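You operate a simulated robot arm through the tools that you are given. There is no shell and no other tool. Be economical: measure what you need, move in short steps, check, and stop when the job is done.

Carry out the task below with a simulated two-armed robot. There is one attempt and no reset: what you move stays moved.

Task
Put the black box into SET mode and check that its lamp lights amber.
Fine: switch the supply off first, hold the box while you slide its switch, and leave the supply off.
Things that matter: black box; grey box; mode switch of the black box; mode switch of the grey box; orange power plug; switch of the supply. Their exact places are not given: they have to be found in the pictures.

The check looks at the end state, three seconds after you hand in, the way a careful person would. Anything else that was tipped, shoved, dropped, spilled or broken makes it a failure.

Robot
Two 7-joint arms with two-finger parallel grippers on one trunk, on a base that drives. Base frame: it is fixed to the floor where the robot stands at the start and does not move with it; the origin is under the middle of the robot, x ahead of it, y to its left, z up; the surface under the hand at the start is at about z = 0.78. Units: m, degrees, N and s.
The left shoulder is at the start at [0.07, 0.163, 1.12], the right one opposite. With the tool pointing down near the work surface each hand reaches from about 0.38 to 0.88 m from the robot's upright axis, wherever it stands, measured 20 degrees to its own side. Places, roughly: mode switch of the black box [0.3, 0, 0.8]; mode switch of the grey box [0.7, -0.6, 0.8]; orange power plug (9x3x3 cm) [0.3, 0.1, 0.8]; switch of the supply [0.6, -0.1, 0.9]. Payload 3.43 kg a hand.
Tool frame (each hand has its own): the origin (TCP) lies between the finger pads and is the grasp point; the fingertips stand 0.034 m ahead of it; z points along the fingers, y is the line along which they close. Largest opening 0.128 m; finger width 0.024, thickness 0.012; the body of the gripper, 0.048 by 0.13 m, starts 0.096 m behind the TCP.
Orientation is that of the tool frame in the base frame, as a unit quaternion [w, x, y, z]. With the fingers straight down and closing along the base's y, the tool's x points along the base's -x, its y along +y and its z along -z.

Tools
- The arms move only by the tool play_rows. It takes "left_plan", "right_plan" or both (then of equal length, played together; a hand with none holds still); each is a list of rows, each a list of 3 entries, a list of its own where there are three numbers: the gripper command, from -1 (fully open) to 1 (shut), values between in proportion, then the shift along the base's x, y, z in units of 20 mm (1.0 is 20 mm), then the turn, a rotation vector about the base's x, y, z in units of 4 degrees (1.0 is 4 degrees). In form: [[fingers, [tx, ty, tz], [rx, ry, rz]], ...]. A call has 1 to 8 rows; each row shifts and turns the commanded pose from where the row before left it. A call with a number of a shift or a turn outside -1 to 1 is refused whole. A row lasts 0.2 s, in which the tool goes at most 0.05 m and 8.6 degrees; a call with a longer step from one row to the next is refused whole, and so is a gripper value outside its range. A pose out of reach is approached as far as the arm can. The call stops where the force on the tool passes 40 N (or 10 N more than at its start, if that is more) or the arm is blocked; 0.2 s more then pass. The fingers move at their own pace (about 0.153 m/s each) and stop on an object; they squeeze with about 27 N. The grip force told is the motor's: it shows also when the fingers shut on nothing. Time passes only in rows, and 0.2 s behind the last, so rows that do not move let the fingers close. It gives the time, the measured TCP pose, the force on the tool (base axes), the opening and the grip force at its end, in the units of the frame above (readings bear some noise), with the torque about the TCP (base axes, N m) and any sound that the robot's microphone picked up.
- Cameras (640 x 400 px; columns grow to the right, rows downward): "scene" is now at [0.1293, -0.015, 1.33]; the picture's right is [-0.18, -0.98, 0.00], its down [-0.72, 0.13, -0.68] and it looks along [0.67, -0.12, -0.73] (base axes); focal length 214 px, centre (320, 200). "left" rides on the left gripper at [0.076, 0.011, -0.16] in its tool frame; the picture's right is [-0.15, 0.99, 0.00], its down [-0.88, -0.13, -0.46] and it looks along [-0.45, -0.07, 0.89] (tool axes); focal length 234 px, centre (320, 200). "right" rides on the right gripper at [0.076, -0.011, -0.16] in its tool frame; the picture's right is [0.15, 0.99, 0.00], its down [-0.88, 0.13, -0.46] and it looks along [-0.45, 0.07, 0.89] (tool axes); focal length 234 px, centre (320, 200).
- get_image(camera): a new picture of that camera. The clock stands still meanwhile.
- raise_lower(by): slides the trunk up (or, below 0, down) by that many m; the arms and the scene camera ride with it, the base frame stays. It gives what a move gives, with no picture.
- drive_base(legs): drives the robot by 1 to 6 legs, each [ahead, left, turn to the left] in m, m and degrees, along the robot's own axes; the way and the turn of a leg run together, so that a leg with both is an arc; at most 1.5 m and 180 degrees a leg. The arms and the cameras ride along, it lands a little off, and it stops where it bumps. It gives what a move gives.
- pan_tilt(pan, tilt): turns the head with the scene camera to pan (to the left, within 86 degrees either way) and tilt (down, from -29 to 69), counted from straight ahead of the robot. It gives what a move gives.
- point_at(camera, pixels): for up to 12 pixels [column, row] of the newest picture of that camera ("zoom" is the newest enlarged one), the place [x, y, z] in the base frame of the surface seen there, good to about 0.002 m. The clock stands still meanwhile.
- zoom(camera, box): a new picture of the part [left, top, right, bottom] of that camera's present view, enlarged. The clock stands still meanwhile.
- job_done(): hands the job in; it is judged then, once.

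Keep the steps short. Do not move on a guess: measure, check each grasp and each placing, and mend mistakes. In all there are 80 turns and 62 pictures (those below and enlarged ones count). Leave the grippers open and the arms clear of the work at the hand-in unless told otherwise, and finish with a single line.

The tools are called after "Emit:" by a JSON object that holds its "api" and its "payload". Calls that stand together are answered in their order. play_rows: Moves the arms, as the interface text tells. Its arguments: {"type":"object","properties":{"left_plan":{"type":"array","items":{"type":"array"}},"right_plan":{"type":"array","items":{"type":"array"}}},"required":[]} The other tools are called the same way: raise_lower (by) slides the trunk up or down; drive_base (legs) drives the base; pan_tilt (pan, tilt) turns the head that bears the scene camera; get_image (camera) takes a picture; point_at (camera, pixels) gives the place of the surface under pixels of a picture; zoom (camera, box) takes an enlarged picture of a part of a camera's view; job_done () hands the job in.

At the start:

```text
time: 0.0
left_ee_pos: [0.627, 0.183, 1.1553]
left_orientation: [0.0, 0.0, 1.0, 0.0]
left_wrist_force: [0.0, 0.0, -0.7]
left_wrist_torque: [0.02, -0.01, 0.03]
left_gripper_width: 0.1279
left_gripper_force: 0.1
right_ee_pos: [0.632, -0.3908, 1.1627]
right_orientation: [0.0, 0.001, 1.0, 0.0]
right_wrist_force: [0.4, 0.5, 0.0]
right_wrist_torque: [0.02, 0.01, -0.02]
right_gripper_width: 0.1276
right_gripper_force: 0.1
trunk travel left (down, up): [-0.6, 0.34]
robot x, y, heading: [0.0001, -0.0025, -0.1]
head pan, tilt: [-10.1, 46.8]
```

scene: 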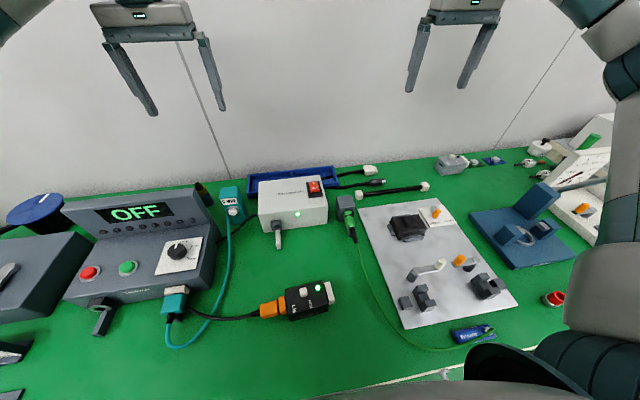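
right: 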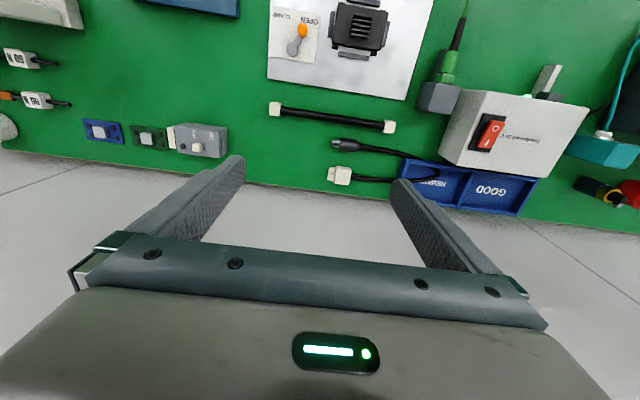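
left: 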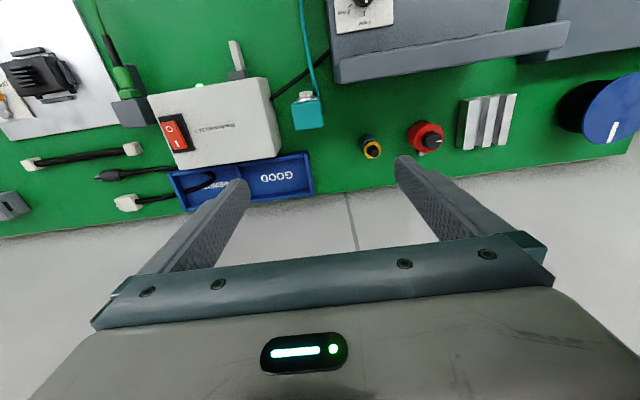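

I'll first look closely at the black box and the supply.

Emit:
{"api": "zoom", "payload": {"camera": "scene", "box": [240, 260, 360, 335]}}

Emit:
{"api": "zoom", "payload": {"camera": "scene", "box": [220, 155, 380, 255]}}

```text
5.33 times, centred on (300, 298) of scene
```

zoom: 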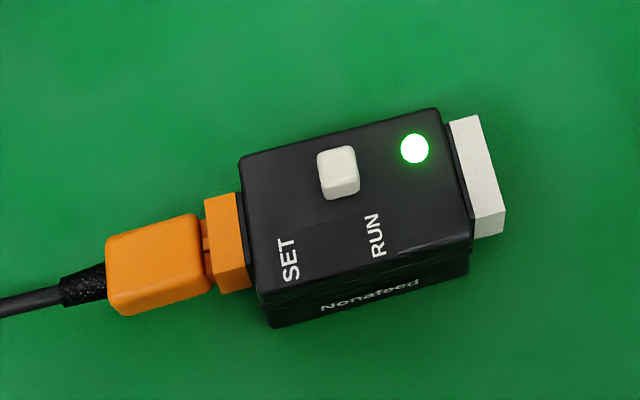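

```text
4.00 times, centred on (300, 205) of scene
```

zoom: 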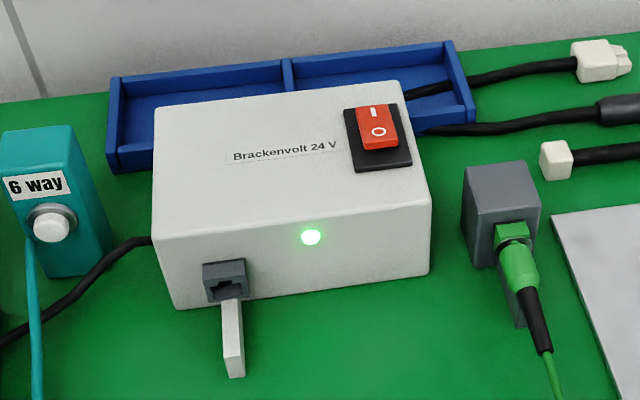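

The lamp is green, the knob is toward RUN, and the supply is on. Now measuring the supply's rocker and the box.

Emit:
{"api": "point_at", "payload": {"camera": "zoom", "pixels": [[377, 113], [378, 140], [350, 112], [400, 108], [360, 170], [410, 164], [170, 110], [395, 85], [425, 205], [155, 230], [300, 120]]}}

Emit:
{"api": "zoom", "payload": {"camera": "scene", "box": [140, 230, 380, 380]}}

```text
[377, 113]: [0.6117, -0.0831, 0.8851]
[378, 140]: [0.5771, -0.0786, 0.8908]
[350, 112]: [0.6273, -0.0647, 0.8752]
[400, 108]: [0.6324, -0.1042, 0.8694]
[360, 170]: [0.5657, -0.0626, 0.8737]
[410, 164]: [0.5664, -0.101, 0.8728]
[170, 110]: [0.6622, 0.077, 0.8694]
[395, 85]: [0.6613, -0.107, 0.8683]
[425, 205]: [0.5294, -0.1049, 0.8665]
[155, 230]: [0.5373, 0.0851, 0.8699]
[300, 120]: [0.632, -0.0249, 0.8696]
```

```text
2.67 times, centred on (260, 305) of scene
```

zoom: 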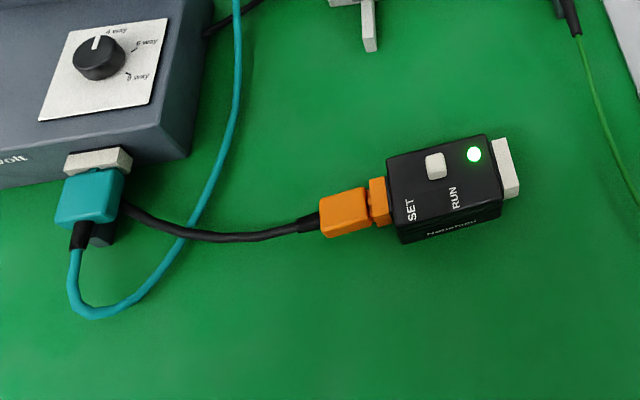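

The rocker's near half "O" stands up (z 0.891), so I press it at about (0.577, -0.08). Now measuring the box.

Emit:
{"api": "point_at", "payload": {"camera": "zoom", "pixels": [[434, 163], [428, 176], [445, 172], [474, 154], [391, 162], [484, 138], [498, 196], [402, 225], [410, 210], [453, 198], [508, 165], [345, 208]]}}

Emit:
{"api": "get_image", "payload": {"camera": "scene"}}

```text
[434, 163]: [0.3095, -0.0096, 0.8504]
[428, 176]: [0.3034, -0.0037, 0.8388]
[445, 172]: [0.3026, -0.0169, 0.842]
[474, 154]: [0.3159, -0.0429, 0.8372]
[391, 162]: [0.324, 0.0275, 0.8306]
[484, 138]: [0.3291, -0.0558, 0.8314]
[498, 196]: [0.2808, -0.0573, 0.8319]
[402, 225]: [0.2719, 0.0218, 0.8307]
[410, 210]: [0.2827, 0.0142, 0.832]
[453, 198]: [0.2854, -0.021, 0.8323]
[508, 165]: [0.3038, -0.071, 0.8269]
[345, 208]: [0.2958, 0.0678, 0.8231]
```

```text
55 pictures are left
```

scene: 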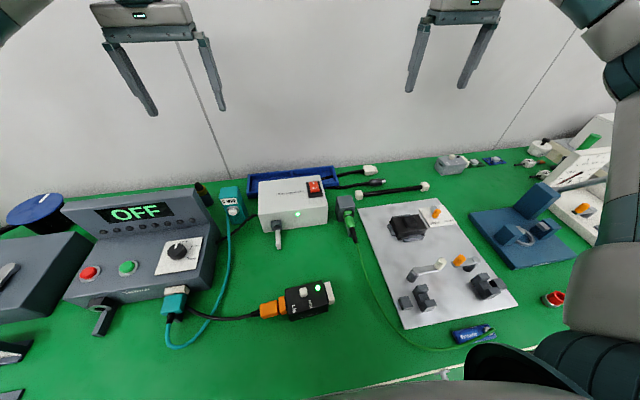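

Box top is at z≈0.832, centred at (0.302, -0.015), with the knob at (0.308, -0.010). That is too close to the trunk (0.30 < 0.38 m), so I back the base up by 0.2 m.

Emit:
{"api": "drive_base", "payload": {"legs": [[-0.2, 0, 0]]}}

Emit:
{"api": "get_image", "payload": {"camera": "scene"}}

```text
time: 1.6
left_ee_pos: [0.4264, 0.1821, 1.1548]
left_orientation: [-0.001, 0.0, 1.0, 0.0]
left_wrist_force: [-0.7, 0.7, 0.1]
left_wrist_torque: [-0.03, 0.0, -0.02]
left_gripper_width: 0.1278
left_gripper_force: 0.1
right_ee_pos: [0.4331, -0.3926, 1.1627]
right_orientation: [0.0, 0.001, 1.0, 0.0]
right_wrist_force: [0.8, -0.2, 0.5]
right_wrist_torque: [0.02, -0.04, -0.01]
right_gripper_width: 0.128
right_gripper_force: 0.2
trunk travel left (down, up): [-0.6, 0.34]
robot x, y, heading: [-0.1969, 0.0021, 0.1]
head pan, tilt: [-10.1, 46.8]
```

```text
54 pictures are left
```

scene: 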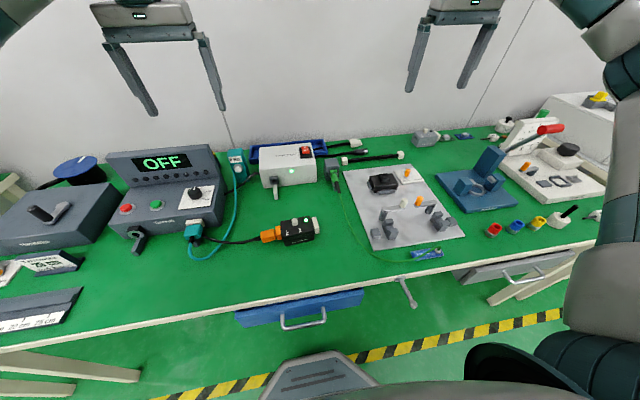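

Clear. Right hand: close its fingers and go above the rocker's O half, in two calls.

Emit:
{"api": "play_rows", "payload": {"right_plan": [[1, [0.45, 1, -0.4], [0, 0, 0]], [1, [0.45, 1, -0.4], [0, 0, 0]], [1, [0.45, 1, -0.4], [0, 0, 0]], [1, [0.45, 1, -0.4], [0, 0, 0]], [1, [0.45, 1, -0.4], [0, 0, 0]], [1, [0.45, 1, -0.4], [0, 0, 0]], [1, [0.45, 1, -0.4], [0, 0, 0]], [1, [0.45, 1, -0.4], [0, 0, 0]]]}}

Emit:
{"api": "play_rows", "payload": {"right_plan": [[1, [0.45, 0.95, -0.6], [0, 0, 0]], [1, [0.45, 0.95, -0.6], [0, 0, 0]], [1, [0.45, 0.95, -0.6], [0, 0, 0]], [1, [0.45, 0.95, -0.6], [0, 0, 0]], [1, [0.45, 0.95, -0.6], [0, 0, 0]], [1, [0.45, 0.95, -0.6], [0, 0, 0]], [1, [0.45, 0.95, -0.6], [0, 0, 0]], [1, [0.4, 0.95, -0.6], [0, 0, 0]]]}}

```text
time: 3.4
left_ee_pos: [0.4272, 0.1834, 1.1535]
left_orientation: [0.0, 0.001, 1.0, 0.001]
left_wrist_force: [0.1, -0.1, -0.5]
left_wrist_torque: [0.0, -0.01, 0.0]
left_gripper_width: 0.1279
left_gripper_force: 0.1
right_ee_pos: [0.5065, -0.2318, 1.0984]
right_orientation: [0.0, 0.001, 1.0, 0.0]
right_wrist_force: [0.4, 0.3, -0.6]
right_wrist_torque: [-0.02, 0.02, 0.0]
right_gripper_width: 0.0
right_gripper_force: 27.1
trunk travel left (down, up): [-0.6, 0.34]
robot x, y, heading: [-0.2005, 0.0021, -0.5]
head pan, tilt: [-10.1, 46.8]
```

```text
time: 5.2
left_ee_pos: [0.4275, 0.184, 1.1533]
left_orientation: [0.0, 0.0, 1.0, -0.001]
left_wrist_force: [0.3, 0.8, 0.7]
left_wrist_torque: [0.01, 0.01, 0.0]
left_gripper_width: 0.1279
left_gripper_force: 0.0
right_ee_pos: [0.5769, -0.0803, 1.0035]
right_orientation: [0.0, 0.001, 1.0, -0.001]
right_wrist_force: [0.2, 0.5, -0.8]
right_wrist_torque: [-0.03, 0.0, 0.01]
right_gripper_width: 0.0003
right_gripper_force: 26.5
trunk travel left (down, up): [-0.6, 0.34]
robot x, y, heading: [-0.198, -0.002, 0.0]
head pan, tilt: [-10.1, 46.8]
```

The TCP is at (0.577, -0.080, 1.004), so the tips are at 0.97. I check the alignment with the right camera.

Emit:
{"api": "get_image", "payload": {"camera": "right"}}

```text
53 pictures are left
```

right: 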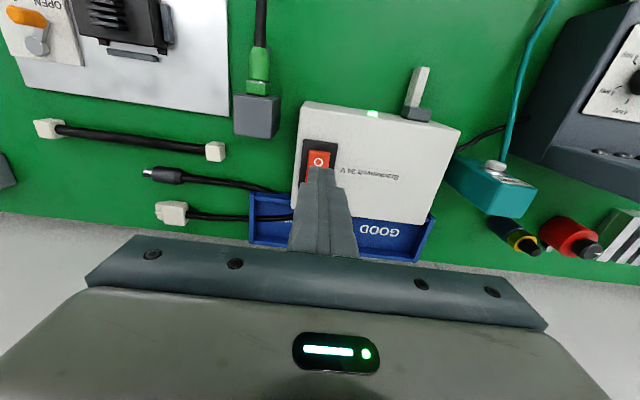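

Emit:
{"api": "point_at", "payload": {"camera": "right", "pixels": [[318, 160], [309, 155], [328, 155], [318, 152], [316, 143], [314, 169]]}}

```text
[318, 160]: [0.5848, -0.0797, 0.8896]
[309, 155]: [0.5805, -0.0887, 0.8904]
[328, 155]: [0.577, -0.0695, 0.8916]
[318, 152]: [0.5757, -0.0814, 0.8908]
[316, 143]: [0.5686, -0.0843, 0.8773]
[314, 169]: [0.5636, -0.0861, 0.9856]
```

The O half is from x 0.574 at y -0.08, directly under the tips. I lower 70 mm, then press slowly.

Emit:
{"api": "play_rows", "payload": {"right_plan": [[1, [0, 0, -1], [0, 0, 0]], [1, [0, 0, -1], [0, 0, 0]], [1, [0, 0, -1], [0, 0, 0]], [1, [0, 0, -0.6], [0, 0, 0]], [1, [0, 0, -0.2], [0, 0, 0]], [1, [0, 0, -0.2], [0, 0, 0]], [1, [0, 0, -0.2], [0, 0, 0]], [1, [0, 0, -0.2], [0, 0, 0]]]}}

Emit:
{"api": "zoom", "payload": {"camera": "scene", "box": [240, 130, 340, 250]}}

```text
time: 7.0
left_ee_pos: [0.424, 0.182, 1.1564]
left_orientation: [0.001, 0.001, 1.0, -0.001]
left_wrist_force: [0.0, -0.3, 0.5]
left_wrist_torque: [-0.01, -0.01, 0.0]
left_gripper_width: 0.1279
left_gripper_force: 0.2
right_ee_pos: [0.5756, -0.081, 0.9193]
right_orientation: [0.003, 0.001, 1.0, 0.001]
right_wrist_force: [6.8, -2.8, 27.0]
right_wrist_torque: [-0.09, -0.58, 0.08]
right_gripper_width: 0.0
right_gripper_force: 26.9
trunk travel left (down, up): [-0.6, 0.34]
robot x, y, heading: [-0.1985, 0.0046, -0.1]
head pan, tilt: [-10.1, 46.8]
heard: click
```

```text
3.33 times, centred on (290, 190) of scene
```

zoom: 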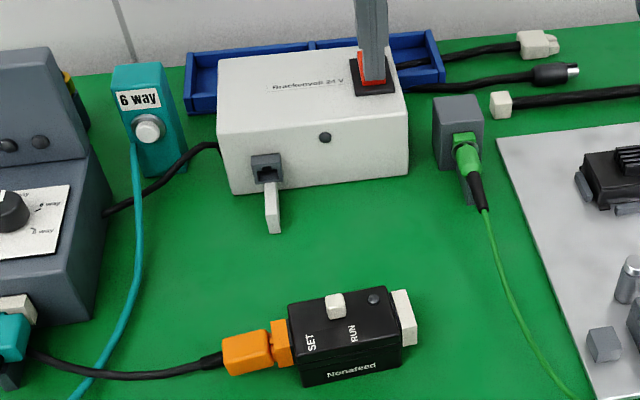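

Click heard. The supply's lamp and the box lamp are both dark. Next I lift the right hand and draw it back, while the left hand turns -85° about z and comes toward the box.

Emit:
{"api": "play_rows", "payload": {"right_plan": [[1, [0, 0, 1], [0, 0, 0]], [1, [0, 0, 1], [0, 0, 0]], [1, [0, 0, 1], [0, 0, 0]], [1, [0, 0, 1], [0, 0, 0]], [1, [-0.745, -0.22, 0], [0, 0, 0.3]], [1, [-0.745, -0.22, 0], [0, 0, 0.3]], [1, [-0.745, -0.22, 0], [0, 0, 0.3]], [1, [-0.745, -0.22, 0], [0, 0, 0.3]]], "left_plan": [[-1, [-0.28, -0.1, -0.3], [0, 0, -1]], [-1, [-0.28, -0.1, -0.3], [0, 0, -1]], [-1, [-0.28, -0.1, -0.3], [0, 0, -1]], [-1, [-0.28, -0.1, -0.3], [0, 0, -1]], [-1, [-0.28, -0.1, -0.3], [0, 0, -1]], [-1, [-0.28, -0.1, -0.3], [0, 0, -1]], [-1, [-0.28, -0.1, -0.3], [0, 0, -1]], [-1, [-0.28, -0.1, -0.3], [0, 0, -1]]]}}

Emit:
{"api": "play_rows", "payload": {"right_plan": [[1, [-0.745, -0.3, 0], [0, 0, 0]], [1, [-0.745, -0.3, 0], [0, 0, 0]], [1, [-0.745, -0.3, 0], [0, 0, 0]], [1, [-0.745, -0.3, 0], [0, 0, 0]], [1, [-0.745, -0.3, 0], [0, 0, 0]], [1, [-0.745, -0.3, 0], [0, 0, 0]], [1, [-0.745, -0.3, 0], [0, 0, 0]], [1, [-0.745, -0.3, 0], [0, 0, 0]]], "left_plan": [[-1, [-0.28, -0.2, -0.3], [0, 0, -1]], [-1, [-0.28, -0.2, -0.3], [0, 0, -1]], [-1, [-0.28, -0.2, -0.3], [0, 0, -1]], [-1, [-0.28, -0.2, -0.3], [0, 0, -1]], [-1, [-0.28, -0.2, -0.3], [0, 0, -1]], [-1, [-0.28, -0.2, -0.3], [0, 0, -1]], [-1, [-0.28, -0.2, -0.3], [0, 0, -1]], [-1, [-0.28, -0.2, -0.3], [0, 0, -1]]]}}

```text
time: 8.8
left_ee_pos: [0.3811, 0.1662, 1.1074]
left_orientation: [0.0, 0.277, 0.961, -0.001]
left_wrist_force: [0.3, 0.8, -0.6]
left_wrist_torque: [0.02, 0.02, 0.0]
left_gripper_width: 0.1278
left_gripper_force: 0.1
right_ee_pos: [0.5162, -0.0981, 0.9944]
right_orientation: [0.0, -0.041, 0.999, 0.001]
right_wrist_force: [0.1, 0.1, -0.3]
right_wrist_torque: [0.0, -0.01, 0.01]
right_gripper_width: 0.0
right_gripper_force: 27.0
trunk travel left (down, up): [-0.6, 0.34]
robot x, y, heading: [-0.1976, 0.0006, -0.2]
head pan, tilt: [-10.1, 46.8]
```

```text
time: 10.6
left_ee_pos: [0.3376, 0.1339, 1.0588]
left_orientation: [0.0, 0.531, 0.848, 0.0]
left_wrist_force: [-0.2, -0.4, -0.1]
left_wrist_torque: [0.03, 0.0, 0.0]
left_gripper_width: 0.1282
left_gripper_force: 0.1
right_ee_pos: [0.3974, -0.1454, 0.9947]
right_orientation: [0.001, -0.041, 0.999, 0.0]
right_wrist_force: [0.7, 0.6, 0.2]
right_wrist_torque: [0.02, -0.01, 0.03]
right_gripper_width: 0.0001
right_gripper_force: 27.1
trunk travel left (down, up): [-0.6, 0.34]
robot x, y, heading: [-0.1971, -0.0007, -0.2]
head pan, tilt: [-10.1, 46.8]
```

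On track. I finish the left yaw and start its tilt, while the right hand tilts +30° about x.

Emit:
{"api": "play_rows", "payload": {"right_plan": [[1, [-0.56, -0.2, -0.2], [0.94, 0.08, 0]], [1, [-0.56, -0.2, -0.2], [0.94, 0.08, 0]], [1, [-0.56, -0.2, -0.2], [0.94, 0.08, 0]], [1, [-0.56, -0.2, -0.2], [0.94, 0.08, 0]], [1, [-0.56, -0.2, -0.2], [0.94, 0.08, 0]], [1, [-0.56, -0.2, -0.2], [0.94, 0.08, 0]], [1, [-0.56, -0.2, -0.2], [0.94, 0.08, 0]], [1, [-0.56, -0.2, -0.2], [0.94, 0.08, 0]]], "left_plan": [[-1, [-0.28, -0.3, -0.5], [0, 0, -0.875]], [-1, [-0.28, -0.3, -0.5], [0, 0, -0.875]], [-1, [-0.28, -0.3, -0.5], [0, 0, -0.875]], [-1, [-0.28, -0.3, -0.5], [0, 0, -0.875]], [-1, [-0.28, -0.3, -0.5], [0, 0, -0.875]], [-1, [-0.28, -0.3, -0.5], [0, 0, -0.875]], [-1, [0, -0.3, -0.5], [-1, -0.085, 0]], [-1, [0, -0.3, -0.5], [-1, -0.085, 0]]]}}

Emit:
{"api": "play_rows", "payload": {"left_plan": [[-1, [0, -0.6, -0.5], [-1, -0.085, 0]], [-1, [0, -0.6, -0.5], [-1, -0.085, 0]], [-1, [0, -0.6, 0], [-1, -0.085, 0]]]}}

Emit:
{"api": "get_image", "payload": {"camera": "left"}}

Emit:
{"api": "get_image", "payload": {"camera": "scene"}}

```text
time: 12.4
left_ee_pos: [0.2958, 0.0935, 0.9952]
left_orientation: [0.025, 0.66, 0.75, -0.025]
left_wrist_force: [0.7, 0.6, 0.4]
left_wrist_torque: [0.04, -0.03, -0.02]
left_gripper_width: 0.1283
left_gripper_force: 0.1
left hand out of reach, approached as far as the arm can: row 5, 6, 7
right_ee_pos: [0.3082, -0.1778, 0.9627]
right_orientation: [-0.012, -0.04, 0.964, 0.261]
right_wrist_force: [0.2, 1.1, -0.8]
right_wrist_torque: [-0.01, -0.02, -0.01]
right_gripper_width: 0.0
right_gripper_force: 26.8
trunk travel left (down, up): [-0.6, 0.34]
robot x, y, heading: [-0.1979, -0.0057, -0.0]
head pan, tilt: [-10.1, 46.8]
```

```text
time: 13.2
left_ee_pos: [0.2938, 0.067, 0.9874]
left_orientation: [0.076, 0.657, 0.746, -0.073]
left_wrist_force: [0.2, 1.2, 0.2]
left_wrist_torque: [0.01, 0.03, 0.03]
left_gripper_width: 0.1278
left_gripper_force: 0.1
left hand out of reach, approached as far as the arm can: row 1, 3
right_ee_pos: [0.308, -0.1775, 0.9617]
right_orientation: [-0.011, -0.04, 0.965, 0.26]
right_wrist_force: [-0.8, -0.1, -0.4]
right_wrist_torque: [-0.01, 0.01, -0.01]
right_gripper_width: 0.0001
right_gripper_force: 27.4
trunk travel left (down, up): [-0.6, 0.34]
robot x, y, heading: [-0.2013, 0.004, -0.0]
head pan, tilt: [-10.1, 46.8]
```

```text
51 pictures are left
```

left: 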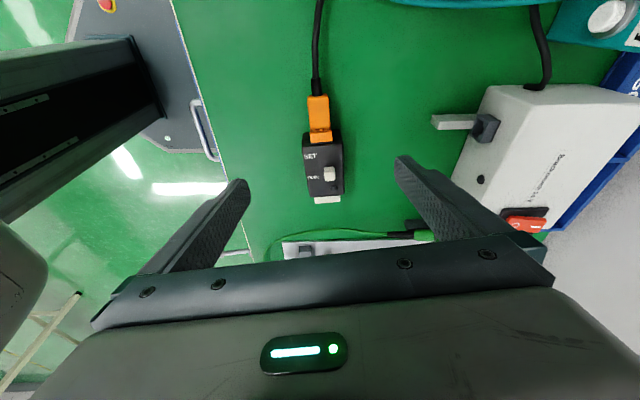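

```text
50 pictures are left
```

scene: 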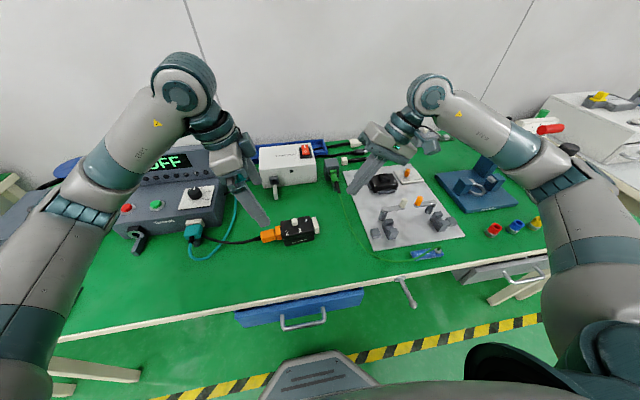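

The left arm nears a limit: it is too close to the trunk in this posture, with z stuck at 0.987. The hands are well above everything, so I back the base another 0.1 m.

Emit:
{"api": "drive_base", "payload": {"legs": [[-0.11, 0, 0]]}}

Emit:
{"api": "play_rows", "payload": {"right_plan": [[1, [0.8, 0, 0], [0, 0, 0]], [1, [0.8, 0, 0], [0, 0, 0]], [1, [0.8, 0, 0], [0, 0, 0]], [1, [0.8, 0, 0], [0, 0, 0]], [1, [0.8, 0, 0], [0, 0, 0]], [1, [0.8, 0, 0], [0, 0, 0]], [1, [0.7, 0, 0], [0, 0, 0]]], "left_plan": [[-1, [0.85, 0, 0], [0, 0, 0]], [-1, [0.85, 0, 0], [0, 0, 0]], [-1, [0.85, 0, 0], [0, 0, 0]], [-1, [0.85, 0, 0], [0, 0, 0]], [-1, [0.85, 0, 0], [0, 0, 0]], [-1, [0.85, 0, 0], [0, 0, 0]], [-1, [0.85, 0, 0], [0, 0, 0]]]}}

```text
time: 14.4
left_ee_pos: [0.1829, 0.067, 0.987]
left_orientation: [0.075, 0.657, 0.747, -0.072]
left_wrist_force: [0.0, 0.8, 0.4]
left_wrist_torque: [-0.01, -0.02, -0.02]
left_gripper_width: 0.1281
left_gripper_force: 0.2
right_ee_pos: [0.1981, -0.1774, 0.9634]
right_orientation: [-0.011, -0.04, 0.965, 0.26]
right_wrist_force: [-0.7, 0.1, 0.3]
right_wrist_torque: [-0.04, -0.01, 0.0]
right_gripper_width: 0.0001
right_gripper_force: 26.9
trunk travel left (down, up): [-0.6, 0.34]
robot x, y, heading: [-0.309, 0.001, -0.1]
head pan, tilt: [-10.1, 46.8]
```

```text
time: 16.0
left_ee_pos: [0.1836, 0.0678, 0.9867]
left_orientation: [0.075, 0.656, 0.747, -0.073]
left_wrist_force: [-0.1, 0.8, 0.0]
left_wrist_torque: [-0.02, 0.0, -0.02]
left_gripper_width: 0.1281
left_gripper_force: 0.1
left hand out of reach, approached as far as the arm can: row 1, 2, 3, 4, 5, 6, 7
right_ee_pos: [0.3076, -0.1784, 0.9622]
right_orientation: [-0.012, -0.039, 0.965, 0.26]
right_wrist_force: [0.1, 0.5, -0.4]
right_wrist_torque: [-0.01, 0.0, 0.04]
right_gripper_width: 0.0001
right_gripper_force: 27.1
trunk travel left (down, up): [-0.6, 0.34]
robot x, y, heading: [-0.3102, 0.002, 0.0]
head pan, tilt: [-10.1, 46.8]
```

The left wrist is locked at a joint limit, while the right hand is fine. I turn the left hand's yaw back some and then move forward.

Emit:
{"api": "play_rows", "payload": {"left_plan": [[-1, [0, 0, 0], [0, 0, 1]], [-1, [0, 0, 0], [0, 0, 1]], [-1, [0, 0, 0], [0, 0, 1]], [-1, [0, 0, 0], [0, 0, 1]], [-1, [0, 0, 0], [0, 0, 1]], [-1, [0.5, 0, 0], [0, 0, 1]], [-1, [0.5, 0, 0], [0, 0, 1]], [-1, [0.5, 0, 0], [0, 0, 1]]]}}

```text
time: 17.8
left_ee_pos: [0.2149, 0.0671, 0.9862]
left_orientation: [0.093, 0.424, 0.899, -0.049]
left_wrist_force: [-0.2, 0.0, 0.4]
left_wrist_torque: [0.01, -0.03, -0.02]
left_gripper_width: 0.1279
left_gripper_force: 0.1
right_ee_pos: [0.308, -0.178, 0.9639]
right_orientation: [-0.012, -0.04, 0.965, 0.259]
right_wrist_force: [0.4, -0.5, 0.4]
right_wrist_torque: [-0.01, -0.01, 0.03]
right_gripper_width: 0.0
right_gripper_force: 27.0
trunk travel left (down, up): [-0.6, 0.34]
robot x, y, heading: [-0.3059, -0.0013, -0.1]
head pan, tilt: [-10.1, 46.8]
```

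It moves freely again. I bring it to x=0.30, then turn the yaw again.

Emit:
{"api": "play_rows", "payload": {"left_plan": [[-1, [0.9, 0, 0], [0, 0, 0]], [-1, [0.9, 0, 0], [0, 0, 0]], [-1, [0.9, 0, 0], [0, 0, 0]], [-1, [0.9, 0, 0], [0, 0, -1]], [-1, [0.7, 0, 0], [0, 0, -1]], [-1, [0, 0, 0], [0, 0, -1]], [-1, [0, 0, 0], [0, 0, -1]], [-1, [0, 0, 0], [0, 0, -1]]]}}

Emit:
{"api": "play_rows", "payload": {"left_plan": [[-1, [0, 0, 0], [0, 0, -1]], [-1, [0, 0, 0], [0, 0, -1]], [-1, [0, 0, 0], [0, 0, -1]], [-1, [0, 0, 0], [0, 0, -0.75]]]}}

```text
time: 19.6
left_ee_pos: [0.3008, 0.068, 0.9877]
left_orientation: [0.087, 0.517, 0.85, -0.059]
left_wrist_force: [-0.5, 0.9, 0.3]
left_wrist_torque: [-0.01, 0.01, 0.01]
left_gripper_width: 0.1279
left_gripper_force: 0.2
left hand out of reach, approached as far as the arm can: row 7, 8
right_ee_pos: [0.309, -0.1784, 0.9642]
right_orientation: [-0.011, -0.04, 0.965, 0.26]
right_wrist_force: [0.4, -0.5, 0.2]
right_wrist_torque: [0.03, 0.0, 0.02]
right_gripper_width: 0.0
right_gripper_force: 26.8
trunk travel left (down, up): [-0.6, 0.34]
robot x, y, heading: [-0.3068, 0.0012, -0.3]
head pan, tilt: [-10.1, 46.8]
```

```text
time: 20.6
left_ee_pos: [0.3013, 0.0681, 0.9872]
left_orientation: [0.086, 0.517, 0.85, -0.058]
left_wrist_force: [-0.9, -0.1, -0.9]
left_wrist_torque: [0.04, 0.0, 0.01]
left_gripper_width: 0.128
left_gripper_force: 0.1
left hand out of reach, approached as far as the arm can: row 1, 2, 3, 4
right_ee_pos: [0.3083, -0.1785, 0.9636]
right_orientation: [-0.012, -0.039, 0.965, 0.26]
right_wrist_force: [0.1, -0.6, -0.1]
right_wrist_torque: [0.03, -0.02, -0.01]
right_gripper_width: 0.0001
right_gripper_force: 27.3
trunk travel left (down, up): [-0.6, 0.34]
robot x, y, heading: [-0.3062, -0.0009, -0.3]
head pan, tilt: [-10.1, 46.8]
```

The yaw limit on this side is about -62°. The closing line is symmetric, so I will go to +95° instead. First I level the tilt, then turn the yaw positive in steps, staying high.

Emit:
{"api": "play_rows", "payload": {"left_plan": [[-1, [0, 0.4, 0.5], [0.91, 0.416, 0]], [-1, [0, 0.4, 0.5], [0.91, 0.416, 0]], [-1, [0, 0.4, 0.5], [0.91, 0.416, 0]], [-1, [0, 0, 0], [0, 0, 1]], [-1, [0, 0, 0], [0, 0, 1]], [-1, [0, 0, 0], [0, 0, 1]], [-1, [0, 0, 0], [0, 0, 1]], [-1, [0, 0, 0], [0, 0, 1]]]}}

Emit:
{"api": "play_rows", "payload": {"left_plan": [[-1, [0, 0, 0], [0, 0, 1]], [-1, [0, 0, 0], [0, 0, 1]], [-1, [0, 0, 0], [0, 0, 1]], [-1, [0, 0, 0], [0, 0, 1]], [-1, [0, 0, 0], [0, 0, 1]], [-1, [0, 0, 0], [0, 0, 1]], [-1, [0, 0, 0], [0, 0, 1]], [-1, [0, 0, 0], [0, 0, 1]]]}}

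Emit:
{"api": "play_rows", "payload": {"left_plan": [[-1, [0, 0, 0], [0, 0, 1]], [-1, [0, 0, 0], [0, 0, 1]], [-1, [0, 0, 0], [0, 0, 1]], [-1, [0, 0, 0], [0, 0, 1]], [-1, [0, 0, 0], [0, 0, 1]], [-1, [0, 0, 0], [0, 0, 1]], [-1, [0, 0, 0], [0, 0, 1]], [-1, [0, 0, 0], [0, 0, 1]]]}}

Emit:
{"api": "play_rows", "payload": {"left_plan": [[-1, [0, 0, 0], [0, 0, 1]], [-1, [0, 0, 0], [0, 0, 1]], [-1, [0, 0, 0], [0, 0, 1]], [-1, [0, 0, 0], [0, 0, 1]], [-1, [0, 0, 0], [0, 0, 1]], [-1, [0, 0, 0], [0, 0, 1]], [-1, [0, 0, 0], [0, 0, 1]], [-1, [0, 0, 0], [0, 0, 1]]]}}

```text
time: 22.4
left_ee_pos: [0.2998, 0.0907, 1.0149]
left_orientation: [0.0, 0.363, 0.932, 0.0]
left_wrist_force: [1.2, 0.8, -0.2]
left_wrist_torque: [0.02, -0.02, -0.02]
left_gripper_width: 0.1279
left_gripper_force: 0.0
right_ee_pos: [0.3088, -0.1798, 0.9627]
right_orientation: [-0.012, -0.04, 0.965, 0.26]
right_wrist_force: [0.6, -1.2, -0.2]
right_wrist_torque: [0.03, 0.02, 0.02]
right_gripper_width: 0.0
right_gripper_force: 26.9
trunk travel left (down, up): [-0.6, 0.34]
robot x, y, heading: [-0.3095, 0.0034, -0.2]
head pan, tilt: [-10.1, 46.8]
```

```text
time: 24.2
left_ee_pos: [0.3012, 0.0916, 1.0154]
left_orientation: [0.0, 0.092, 0.996, -0.001]
left_wrist_force: [0.4, 0.5, 0.6]
left_wrist_torque: [0.0, 0.0, 0.0]
left_gripper_width: 0.1278
left_gripper_force: 0.0
right_ee_pos: [0.3077, -0.1775, 0.9623]
right_orientation: [-0.012, -0.04, 0.964, 0.261]
right_wrist_force: [0.7, 0.3, 0.4]
right_wrist_torque: [0.05, -0.05, 0.02]
right_gripper_width: 0.0002
right_gripper_force: 26.7
trunk travel left (down, up): [-0.6, 0.34]
robot x, y, heading: [-0.3085, 0.0019, -0.3]
head pan, tilt: [-10.1, 46.8]
```

```text
time: 26.0
left_ee_pos: [0.3, 0.0914, 1.0173]
left_orientation: [0.0, -0.185, 0.983, 0.0]
left_wrist_force: [0.3, 0.0, 0.1]
left_wrist_torque: [0.0, 0.0, 0.0]
left_gripper_width: 0.1279
left_gripper_force: 0.1
right_ee_pos: [0.3084, -0.1777, 0.9629]
right_orientation: [-0.012, -0.039, 0.965, 0.26]
right_wrist_force: [-0.1, 0.0, -0.7]
right_wrist_torque: [-0.04, -0.01, 0.01]
right_gripper_width: 0.0
right_gripper_force: 26.5
trunk travel left (down, up): [-0.6, 0.34]
robot x, y, heading: [-0.3084, 0.0018, -0.0]
head pan, tilt: [-10.1, 46.8]
```

```text
time: 27.8
left_ee_pos: [0.3003, 0.0908, 1.0163]
left_orientation: [-0.001, -0.449, 0.893, 0.001]
left_wrist_force: [0.0, 0.1, 0.3]
left_wrist_torque: [0.0, -0.02, 0.01]
left_gripper_width: 0.128
left_gripper_force: 0.0
right_ee_pos: [0.3063, -0.1776, 0.9632]
right_orientation: [-0.011, -0.039, 0.965, 0.26]
right_wrist_force: [-0.4, -0.8, -1.0]
right_wrist_torque: [0.01, -0.03, 0.0]
right_gripper_width: 0.0
right_gripper_force: 27.2
trunk travel left (down, up): [-0.6, 0.34]
robot x, y, heading: [-0.3061, 0.0035, -0.3]
head pan, tilt: [-10.1, 46.8]
```

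Yaw is +53° with no limits hit. 42° more, then a tilt of 16°.

Emit:
{"api": "play_rows", "payload": {"left_plan": [[-1, [0, 0, 0], [0, 0, 1]], [-1, [0, 0, 0], [0, 0, 1]], [-1, [0, 0, 0], [0, 0, 1]], [-1, [0, 0, 0], [0, 0, 1]], [-1, [0, 0, 0], [0, 0, 1]], [-1, [0, 0, 0], [0, 0, 1]], [-1, [0, 0, 0], [0, 0, 1]], [-1, [0, 0, 0], [0, 0, 1]]]}}

Emit:
{"api": "play_rows", "payload": {"left_plan": [[-1, [0, 0, 0], [0, 0, 0.8]], [-1, [0, 0, 0], [0, 0, 0.8]], [-1, [0, 0, 0], [0, 0, 0.8]], [-1, [0, -0.3, -0.4], [-1, -0.085, 0]], [-1, [0, -0.3, -0.4], [-1, -0.085, 0]], [-1, [0, -0.3, -0.4], [-1, -0.085, 0]], [-1, [0, -0.3, -0.4], [-1, -0.085, 0]]]}}

Emit:
{"api": "get_image", "payload": {"camera": "left"}}

Emit:
{"api": "get_image", "payload": {"camera": "scene"}}

```text
time: 29.6
left_ee_pos: [0.3007, 0.0917, 1.0173]
left_orientation: [0.0, -0.679, 0.734, 0.0]
left_wrist_force: [0.7, -1.0, 0.8]
left_wrist_torque: [-0.01, -0.04, -0.03]
left_gripper_width: 0.1281
left_gripper_force: 0.0
right_ee_pos: [0.3079, -0.1781, 0.9635]
right_orientation: [-0.011, -0.04, 0.965, 0.26]
right_wrist_force: [0.0, -0.1, 0.0]
right_wrist_torque: [-0.01, 0.01, -0.02]
right_gripper_width: 0.0
right_gripper_force: 26.7
trunk travel left (down, up): [-0.6, 0.34]
robot x, y, heading: [-0.3056, 0.0017, -0.2]
head pan, tilt: [-10.1, 46.8]
```

```text
time: 31.2
left_ee_pos: [0.3012, 0.0678, 0.9854]
left_orientation: [0.095, 0.729, -0.67, 0.102]
left_wrist_force: [-0.2, -0.2, -0.8]
left_wrist_torque: [0.04, 0.0, -0.01]
left_gripper_width: 0.1281
left_gripper_force: 0.1
right_ee_pos: [0.3075, -0.1772, 0.964]
right_orientation: [-0.012, -0.039, 0.965, 0.261]
right_wrist_force: [0.1, -0.3, 0.0]
right_wrist_torque: [-0.02, 0.02, -0.02]
right_gripper_width: 0.0
right_gripper_force: 27.3
trunk travel left (down, up): [-0.6, 0.34]
robot x, y, heading: [-0.3097, -0.0035, -0.1]
head pan, tilt: [-10.1, 46.8]
```

```text
49 pictures are left
```

left: 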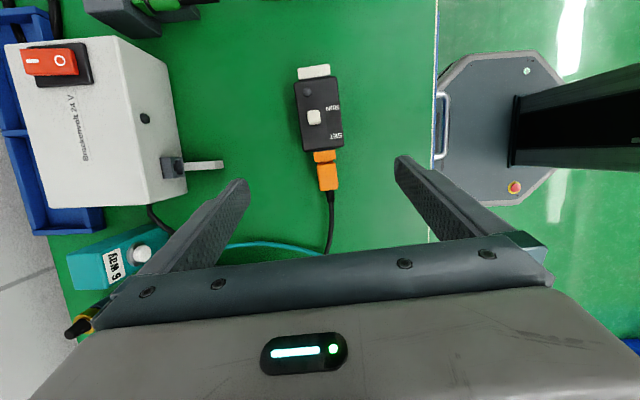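

```text
48 pictures are left
```

scene: 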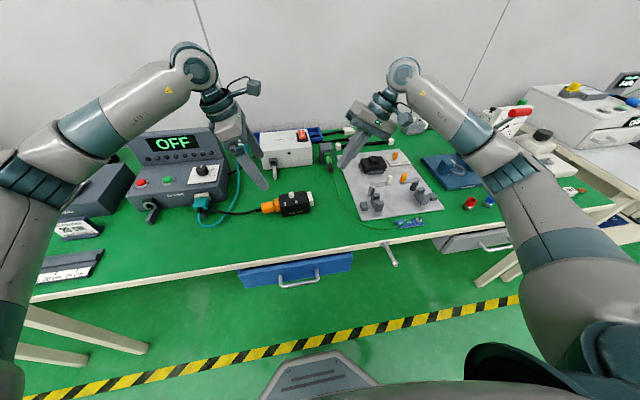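

The left hand is now oriented well. I re-measure the box through a zoom of the left camera.

Emit:
{"api": "zoom", "payload": {"camera": "left", "box": [260, 55, 380, 200]}}

```text
2.76 times, centred on (320, 128) of left
```

zoom: 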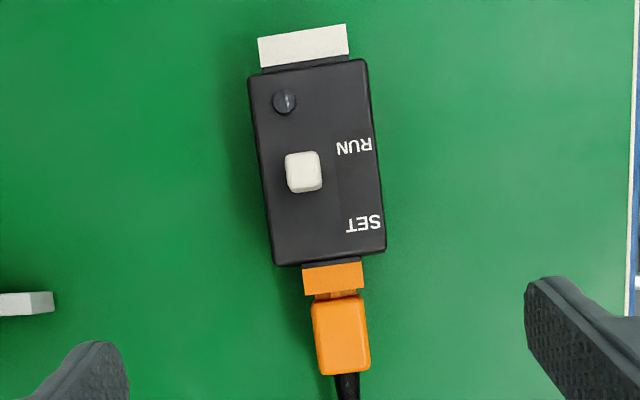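

Emit:
{"api": "point_at", "payload": {"camera": "zoom", "pixels": [[255, 80], [362, 66], [275, 258], [380, 243], [303, 162], [290, 186], [320, 182], [292, 155], [354, 147], [363, 224], [318, 205], [285, 92]]}}

```text
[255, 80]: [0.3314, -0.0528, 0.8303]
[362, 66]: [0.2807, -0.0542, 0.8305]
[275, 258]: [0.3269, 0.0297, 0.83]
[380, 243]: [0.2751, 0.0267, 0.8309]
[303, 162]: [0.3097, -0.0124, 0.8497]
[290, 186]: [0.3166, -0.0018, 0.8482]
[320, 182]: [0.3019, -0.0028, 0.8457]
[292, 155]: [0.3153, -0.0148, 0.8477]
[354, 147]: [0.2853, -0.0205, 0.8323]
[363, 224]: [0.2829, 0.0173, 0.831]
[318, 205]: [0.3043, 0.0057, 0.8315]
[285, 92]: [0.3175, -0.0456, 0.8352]
```

The box yaw is about 3.3°, its midline is at x 0.302, and the knob is at (0.309, -0.0085) with its top at 0.849. I correct the yaw by -1.4° and lower the left hand astride the SET half of the box.

Emit:
{"api": "play_rows", "payload": {"left_plan": [[-1, [0, -0.35, -1], [0, 0, -0.35]], [-1, [0, -0.35, -1], [0, 0, 0]], [-1, [0, -0.35, -1], [0, 0, 0]], [-1, [0, -0.35, -1], [0, 0, 0]], [-1, [0, -0.35, -1], [0, 0, 0]], [-1, [0, -0.35, -1], [0, 0, 0]], [-1, [0, -0.35, -1], [0, 0, 0]]]}}

Emit:
{"api": "get_image", "payload": {"camera": "left"}}

```text
time: 32.8
left_ee_pos: [0.2999, 0.0185, 0.8447]
left_orientation: [0.096, 0.721, -0.679, 0.101]
left_wrist_force: [0.0, 0.5, 0.4]
left_wrist_torque: [-0.03, 0.0, -0.04]
left_gripper_width: 0.1281
left_gripper_force: 0.0
right_ee_pos: [0.3085, -0.1781, 0.963]
right_orientation: [-0.011, -0.039, 0.965, 0.26]
right_wrist_force: [-0.6, 0.7, -0.4]
right_wrist_torque: [0.0, 0.01, 0.01]
right_gripper_width: 0.0
right_gripper_force: 27.3
trunk travel left (down, up): [-0.6, 0.34]
robot x, y, heading: [-0.3094, -0.0016, -0.2]
head pan, tilt: [-10.1, 46.8]
```

```text
46 pictures are left
```

left: 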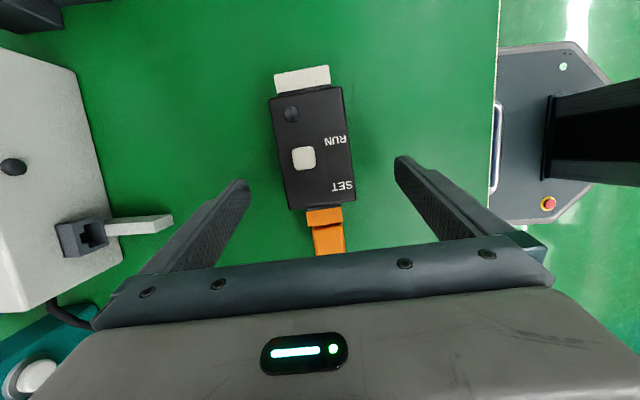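

Well placed. I go down 20 mm and narrow the fingers to 60 mm before closing.

Emit:
{"api": "play_rows", "payload": {"left_plan": [[-1, [0.1, -0.1, -0.5], [0, 0, 0]], [-1, [0, 0, -0.45], [0, 0, 0]], [-0.5, [0, 0, 0], [0, 0, 0]], [-0.2, [0, 0, 0], [0, 0, 0]], [0.05, [0, 0, 0], [0, 0, 0]], [0.05, [0, 0, 0], [0, 0, 0]]]}}

Emit:
{"api": "get_image", "payload": {"camera": "left"}}

```text
time: 34.2
left_ee_pos: [0.3019, 0.0173, 0.8251]
left_orientation: [0.097, 0.721, -0.679, 0.1]
left_wrist_force: [-0.3, -0.2, -0.5]
left_wrist_torque: [0.0, -0.03, 0.0]
left_gripper_width: 0.0613
left_gripper_force: 0.3
right_ee_pos: [0.3085, -0.1769, 0.9634]
right_orientation: [-0.011, -0.04, 0.965, 0.261]
right_wrist_force: [-0.4, -0.2, 0.3]
right_wrist_torque: [-0.01, -0.03, 0.04]
right_gripper_width: 0.0
right_gripper_force: 27.1
trunk travel left (down, up): [-0.6, 0.34]
robot x, y, heading: [-0.3093, 0.0011, -0.2]
head pan, tilt: [-10.1, 46.8]
```

```text
45 pictures are left
```

left: 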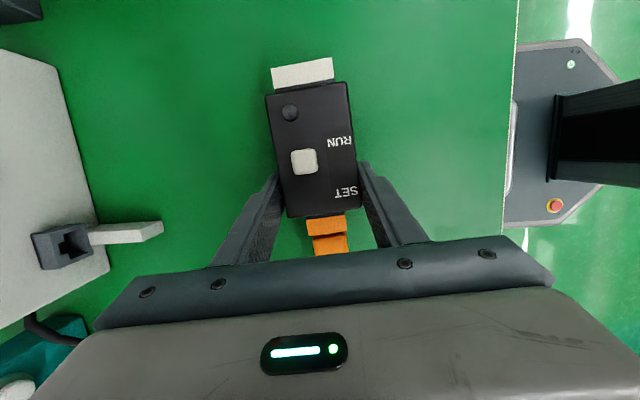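

The fingers straddle the box evenly, so I close on it.

Emit:
{"api": "play_rows", "payload": {"left_plan": [[0.15, [0, 0, 0], [0, 0, 0]], [0.22, [0, 0, 0], [0, 0, 0]], [0.5, [0, 0, 0], [0, 0, 0]], [1, [0, 0, 0], [0, 0, 0]], [1, [0, 0, 0], [0, 0, 0]]]}}

Emit:
{"api": "zoom", "payload": {"camera": "left", "box": [240, 40, 400, 260]}}

```text
time: 35.4
left_ee_pos: [0.3013, 0.0161, 0.8268]
left_orientation: [0.096, 0.721, -0.679, 0.101]
left_wrist_force: [-1.6, -1.4, -0.4]
left_wrist_torque: [0.06, -0.06, 0.03]
left_gripper_width: 0.0578
left_gripper_force: 27.0
right_ee_pos: [0.3085, -0.178, 0.9641]
right_orientation: [-0.011, -0.039, 0.965, 0.26]
right_wrist_force: [0.2, 0.4, -0.6]
right_wrist_torque: [0.01, -0.02, 0.02]
right_gripper_width: 0.0002
right_gripper_force: 27.7
trunk travel left (down, up): [-0.6, 0.34]
robot x, y, heading: [-0.3088, 0.0054, -0.1]
head pan, tilt: [-10.1, 46.8]
```

```text
1.82 times, centred on (320, 150) of left
```

zoom: 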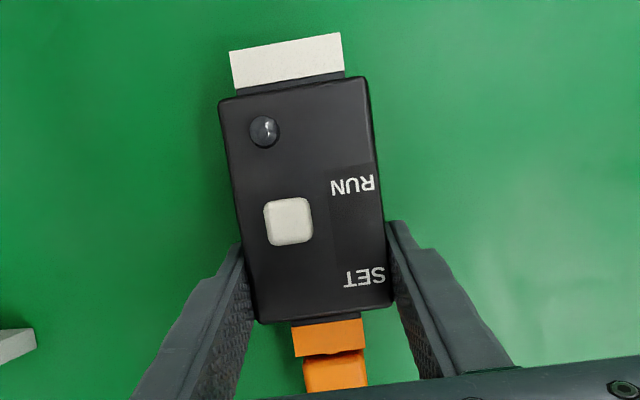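

Box held (27 N, 57.8 mm). I re-measure the knob in this picture.

Emit:
{"api": "point_at", "payload": {"camera": "zoom", "pixels": [[290, 218], [268, 205], [308, 203], [270, 242], [310, 238], [352, 187], [365, 277], [265, 130], [285, 260], [290, 180]]}}

```text
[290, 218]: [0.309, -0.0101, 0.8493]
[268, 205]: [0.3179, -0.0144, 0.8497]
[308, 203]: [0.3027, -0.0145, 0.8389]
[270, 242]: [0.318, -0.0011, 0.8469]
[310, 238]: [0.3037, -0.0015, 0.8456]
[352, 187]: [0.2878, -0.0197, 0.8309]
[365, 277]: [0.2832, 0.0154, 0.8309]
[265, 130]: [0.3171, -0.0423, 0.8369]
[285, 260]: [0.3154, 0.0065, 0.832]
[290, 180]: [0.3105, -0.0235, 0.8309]
```

The knob spans y -0.0155 to -0.001. With the planned right tilt of 30°, the right gripper body would come close to the left wrist camera (about y -0.01, z 1.0). I want the left hand leaning more, so I check the clearance around its lean side first.

Emit:
{"api": "get_image", "payload": {"camera": "scene"}}

Emit:
{"api": "zoom", "payload": {"camera": "scene", "box": [120, 60, 400, 235]}}

Emit:
{"api": "point_at", "payload": {"camera": "zoom", "pixels": [[215, 355], [215, 320], [150, 330], [180, 215], [60, 330], [270, 335], [275, 230], [160, 270]]}}

```text
43 pictures are left
```

scene: 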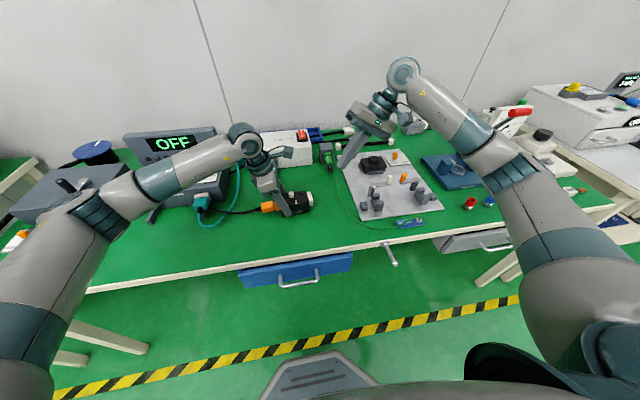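

```text
2.29 times, centred on (260, 148) of scene
```

zoom: 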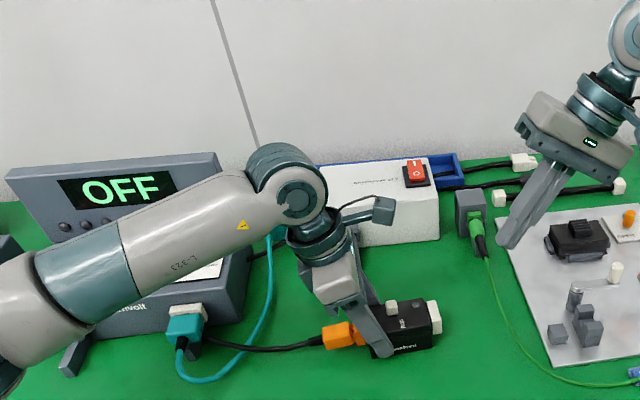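

```text
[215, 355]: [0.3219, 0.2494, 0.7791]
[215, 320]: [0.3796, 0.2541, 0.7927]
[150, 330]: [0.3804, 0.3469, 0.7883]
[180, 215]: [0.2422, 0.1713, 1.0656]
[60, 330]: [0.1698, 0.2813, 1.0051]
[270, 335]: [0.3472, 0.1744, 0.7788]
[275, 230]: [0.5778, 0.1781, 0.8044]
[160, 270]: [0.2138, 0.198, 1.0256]
```

There's room: the panel front is at z≈0.79–0.86 near x 0.38, and the forearm runs at z≥1.0. I open slightly, tilt the left hand 14° more about the TCP, and close again.

Emit:
{"api": "play_rows", "payload": {"left_plan": [[-0.2, [0, 0, 0], [0, 0, 0]], [-0.2, [0, 0, 0.05], [0, 0, 0]], [-0.2, [0, 0.1, 0], [-0.875, -0.06, 0]], [-0.2, [0, 0.1, 0], [-0.875, -0.06, 0]], [-0.2, [0, 0.1, 0], [-0.875, -0.06, 0]], [-0.2, [0, 0, 0], [-0.875, -0.06, 0]], [-0.2, [0, 0, 0], [0, 0, 0]]]}}

Emit:
{"api": "get_image", "payload": {"camera": "left"}}

```text
time: 37.0
left_ee_pos: [0.3013, 0.0221, 0.827]
left_orientation: [0.178, 0.703, -0.662, 0.189]
left_wrist_force: [-0.8, 0.3, 0.3]
left_wrist_torque: [-0.02, 0.02, 0.01]
left_gripper_width: 0.0769
left_gripper_force: 0.0
right_ee_pos: [0.3073, -0.1783, 0.963]
right_orientation: [-0.012, -0.039, 0.965, 0.26]
right_wrist_force: [0.6, -0.4, 0.5]
right_wrist_torque: [0.01, 0.01, -0.01]
right_gripper_width: 0.0
right_gripper_force: 26.9
trunk travel left (down, up): [-0.6, 0.34]
robot x, y, heading: [-0.3106, 0.0017, -0.0]
head pan, tilt: [-10.1, 46.8]
```

```text
41 pictures are left
```

left: 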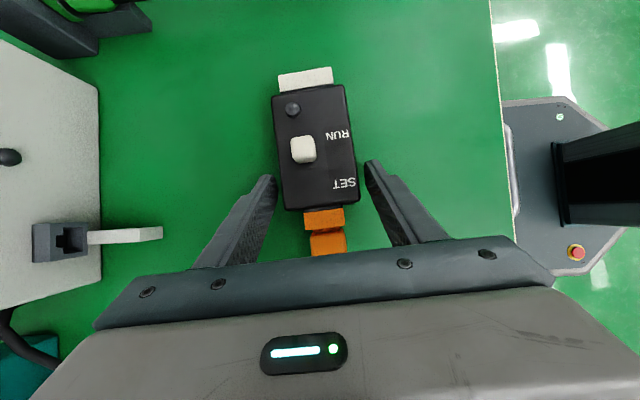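

Tilt is now 30° and it straddles well. I close the left hand, then tilt the right hand 10° more with its fingers 40 mm apart and move it near.

Emit:
{"api": "play_rows", "payload": {"left_plan": [[0.05, [0, 0, 0], [0, 0, 0]], [0.2, [0, 0, 0], [0, 0, 0]], [0.6, [0, 0, 0], [0, 0, 0]], [1, [0, 0, 0], [0, 0, 0]], [1, [0, 0, 0], [0, 0, 0]], [1, [0, 0, 0], [0, 0, 0]]], "right_plan": [[0.375, [0, 0.7, -0.2], [0.5, 0.04, 0]], [0.375, [0, 0.7, -0.2], [0.5, 0.04, 0]], [0.375, [0, 0.7, -0.2], [0.5, 0.04, 0]], [0.375, [0, 0.7, -0.2], [0.5, 0.04, 0]], [0.375, [0, 0.7, -0.2], [0.5, 0.04, 0]], [0.375, [0.1, 0.7, -0.2], [0, 0, 0]]]}}

Emit:
{"api": "zoom", "payload": {"camera": "left", "box": [240, 40, 400, 260]}}

```text
time: 38.4
left_ee_pos: [0.3044, 0.0223, 0.8275]
left_orientation: [0.178, 0.704, -0.661, 0.189]
left_wrist_force: [-1.0, 1.9, 1.6]
left_wrist_torque: [0.01, 0.09, -0.11]
left_gripper_width: 0.0574
left_gripper_force: 26.8
right_ee_pos: [0.3105, -0.0935, 0.94]
right_orientation: [-0.015, -0.038, 0.938, 0.344]
right_wrist_force: [0.7, -0.2, 0.5]
right_wrist_torque: [-0.01, 0.02, 0.0]
right_gripper_width: 0.04
right_gripper_force: 0.0
trunk travel left (down, up): [-0.6, 0.34]
robot x, y, heading: [-0.3091, -0.0025, -0.3]
head pan, tilt: [-10.1, 46.8]
```

```text
1.82 times, centred on (320, 150) of left
```

zoom: 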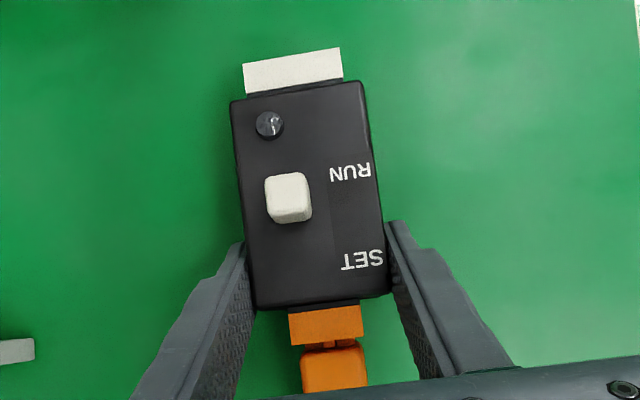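

Box held again. I bring the right hand down diagonally, behind the knob on its RUN side.

Emit:
{"api": "play_rows", "payload": {"right_plan": [[0.375, [0, 1, -0.7], [0, 0, 0]], [0.375, [0, 1, -0.7], [0, 0, 0]], [0.375, [0, 0.5, -0.5], [0, 0, 0]], [0.375, [0, 0.3, -0.4], [0, 0, 0]], [0.375, [0, 0.2, -0.3], [0, 0, 0]]]}}

Emit:
{"api": "get_image", "payload": {"camera": "left"}}

Emit:
{"api": "get_image", "payload": {"camera": "right"}}

```text
time: 39.6
left_ee_pos: [0.3016, 0.0231, 0.8273]
left_orientation: [0.178, 0.703, -0.662, 0.189]
left_wrist_force: [-0.6, 0.2, 0.1]
left_wrist_torque: [-0.07, -0.03, -0.05]
left_gripper_width: 0.0578
left_gripper_force: 26.7
right_ee_pos: [0.3091, -0.034, 0.8861]
right_orientation: [-0.014, -0.04, 0.938, 0.343]
right_wrist_force: [0.8, 0.4, 0.0]
right_wrist_torque: [0.02, 0.0, 0.02]
right_gripper_width: 0.0399
right_gripper_force: 0.0
trunk travel left (down, up): [-0.6, 0.34]
robot x, y, heading: [-0.3074, -0.0003, -0.1]
head pan, tilt: [-10.1, 46.8]
```

```text
39 pictures are left
```

left: 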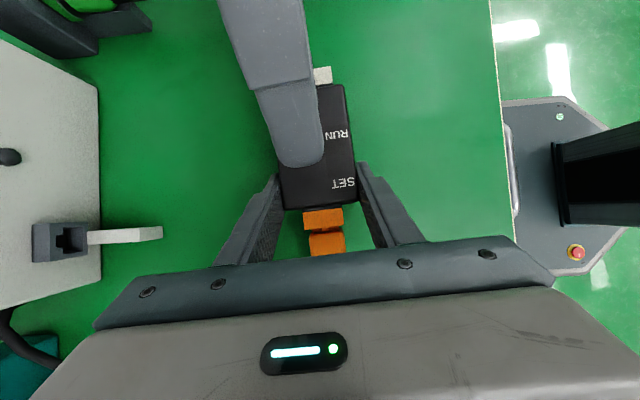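

```text
38 pictures are left
```

right: 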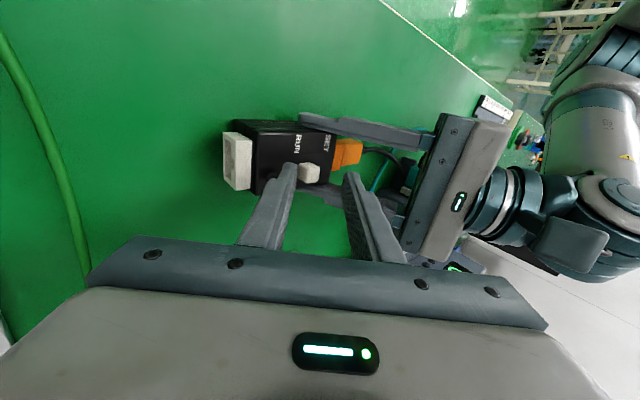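

The right view shows the lower finger on the RUN side of the knob. I zoom in to measure the tip against the knob.

Emit:
{"api": "zoom", "payload": {"camera": "right", "box": [210, 105, 400, 225]}}

```text
3.33 times, centred on (305, 165) of right
```

zoom: 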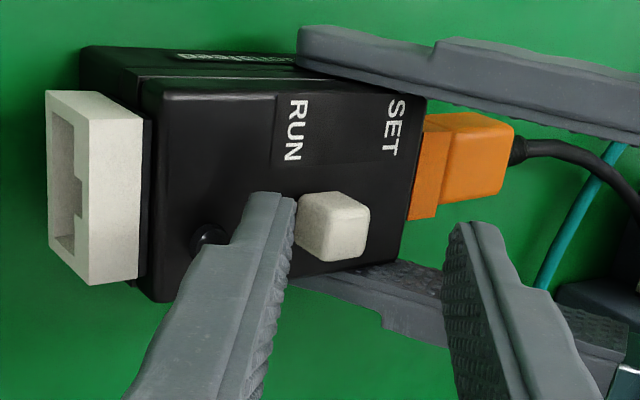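

Emit:
{"api": "point_at", "payload": {"camera": "zoom", "pixels": [[252, 200], [285, 205], [268, 215], [240, 235], [335, 220], [300, 222], [300, 240], [275, 190]]}}

```text
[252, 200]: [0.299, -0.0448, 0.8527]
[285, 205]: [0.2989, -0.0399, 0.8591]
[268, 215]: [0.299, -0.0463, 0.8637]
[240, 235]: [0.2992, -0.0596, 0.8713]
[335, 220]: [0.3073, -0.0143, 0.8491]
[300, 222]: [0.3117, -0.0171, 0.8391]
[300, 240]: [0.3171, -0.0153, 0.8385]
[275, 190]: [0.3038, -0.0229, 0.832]
```

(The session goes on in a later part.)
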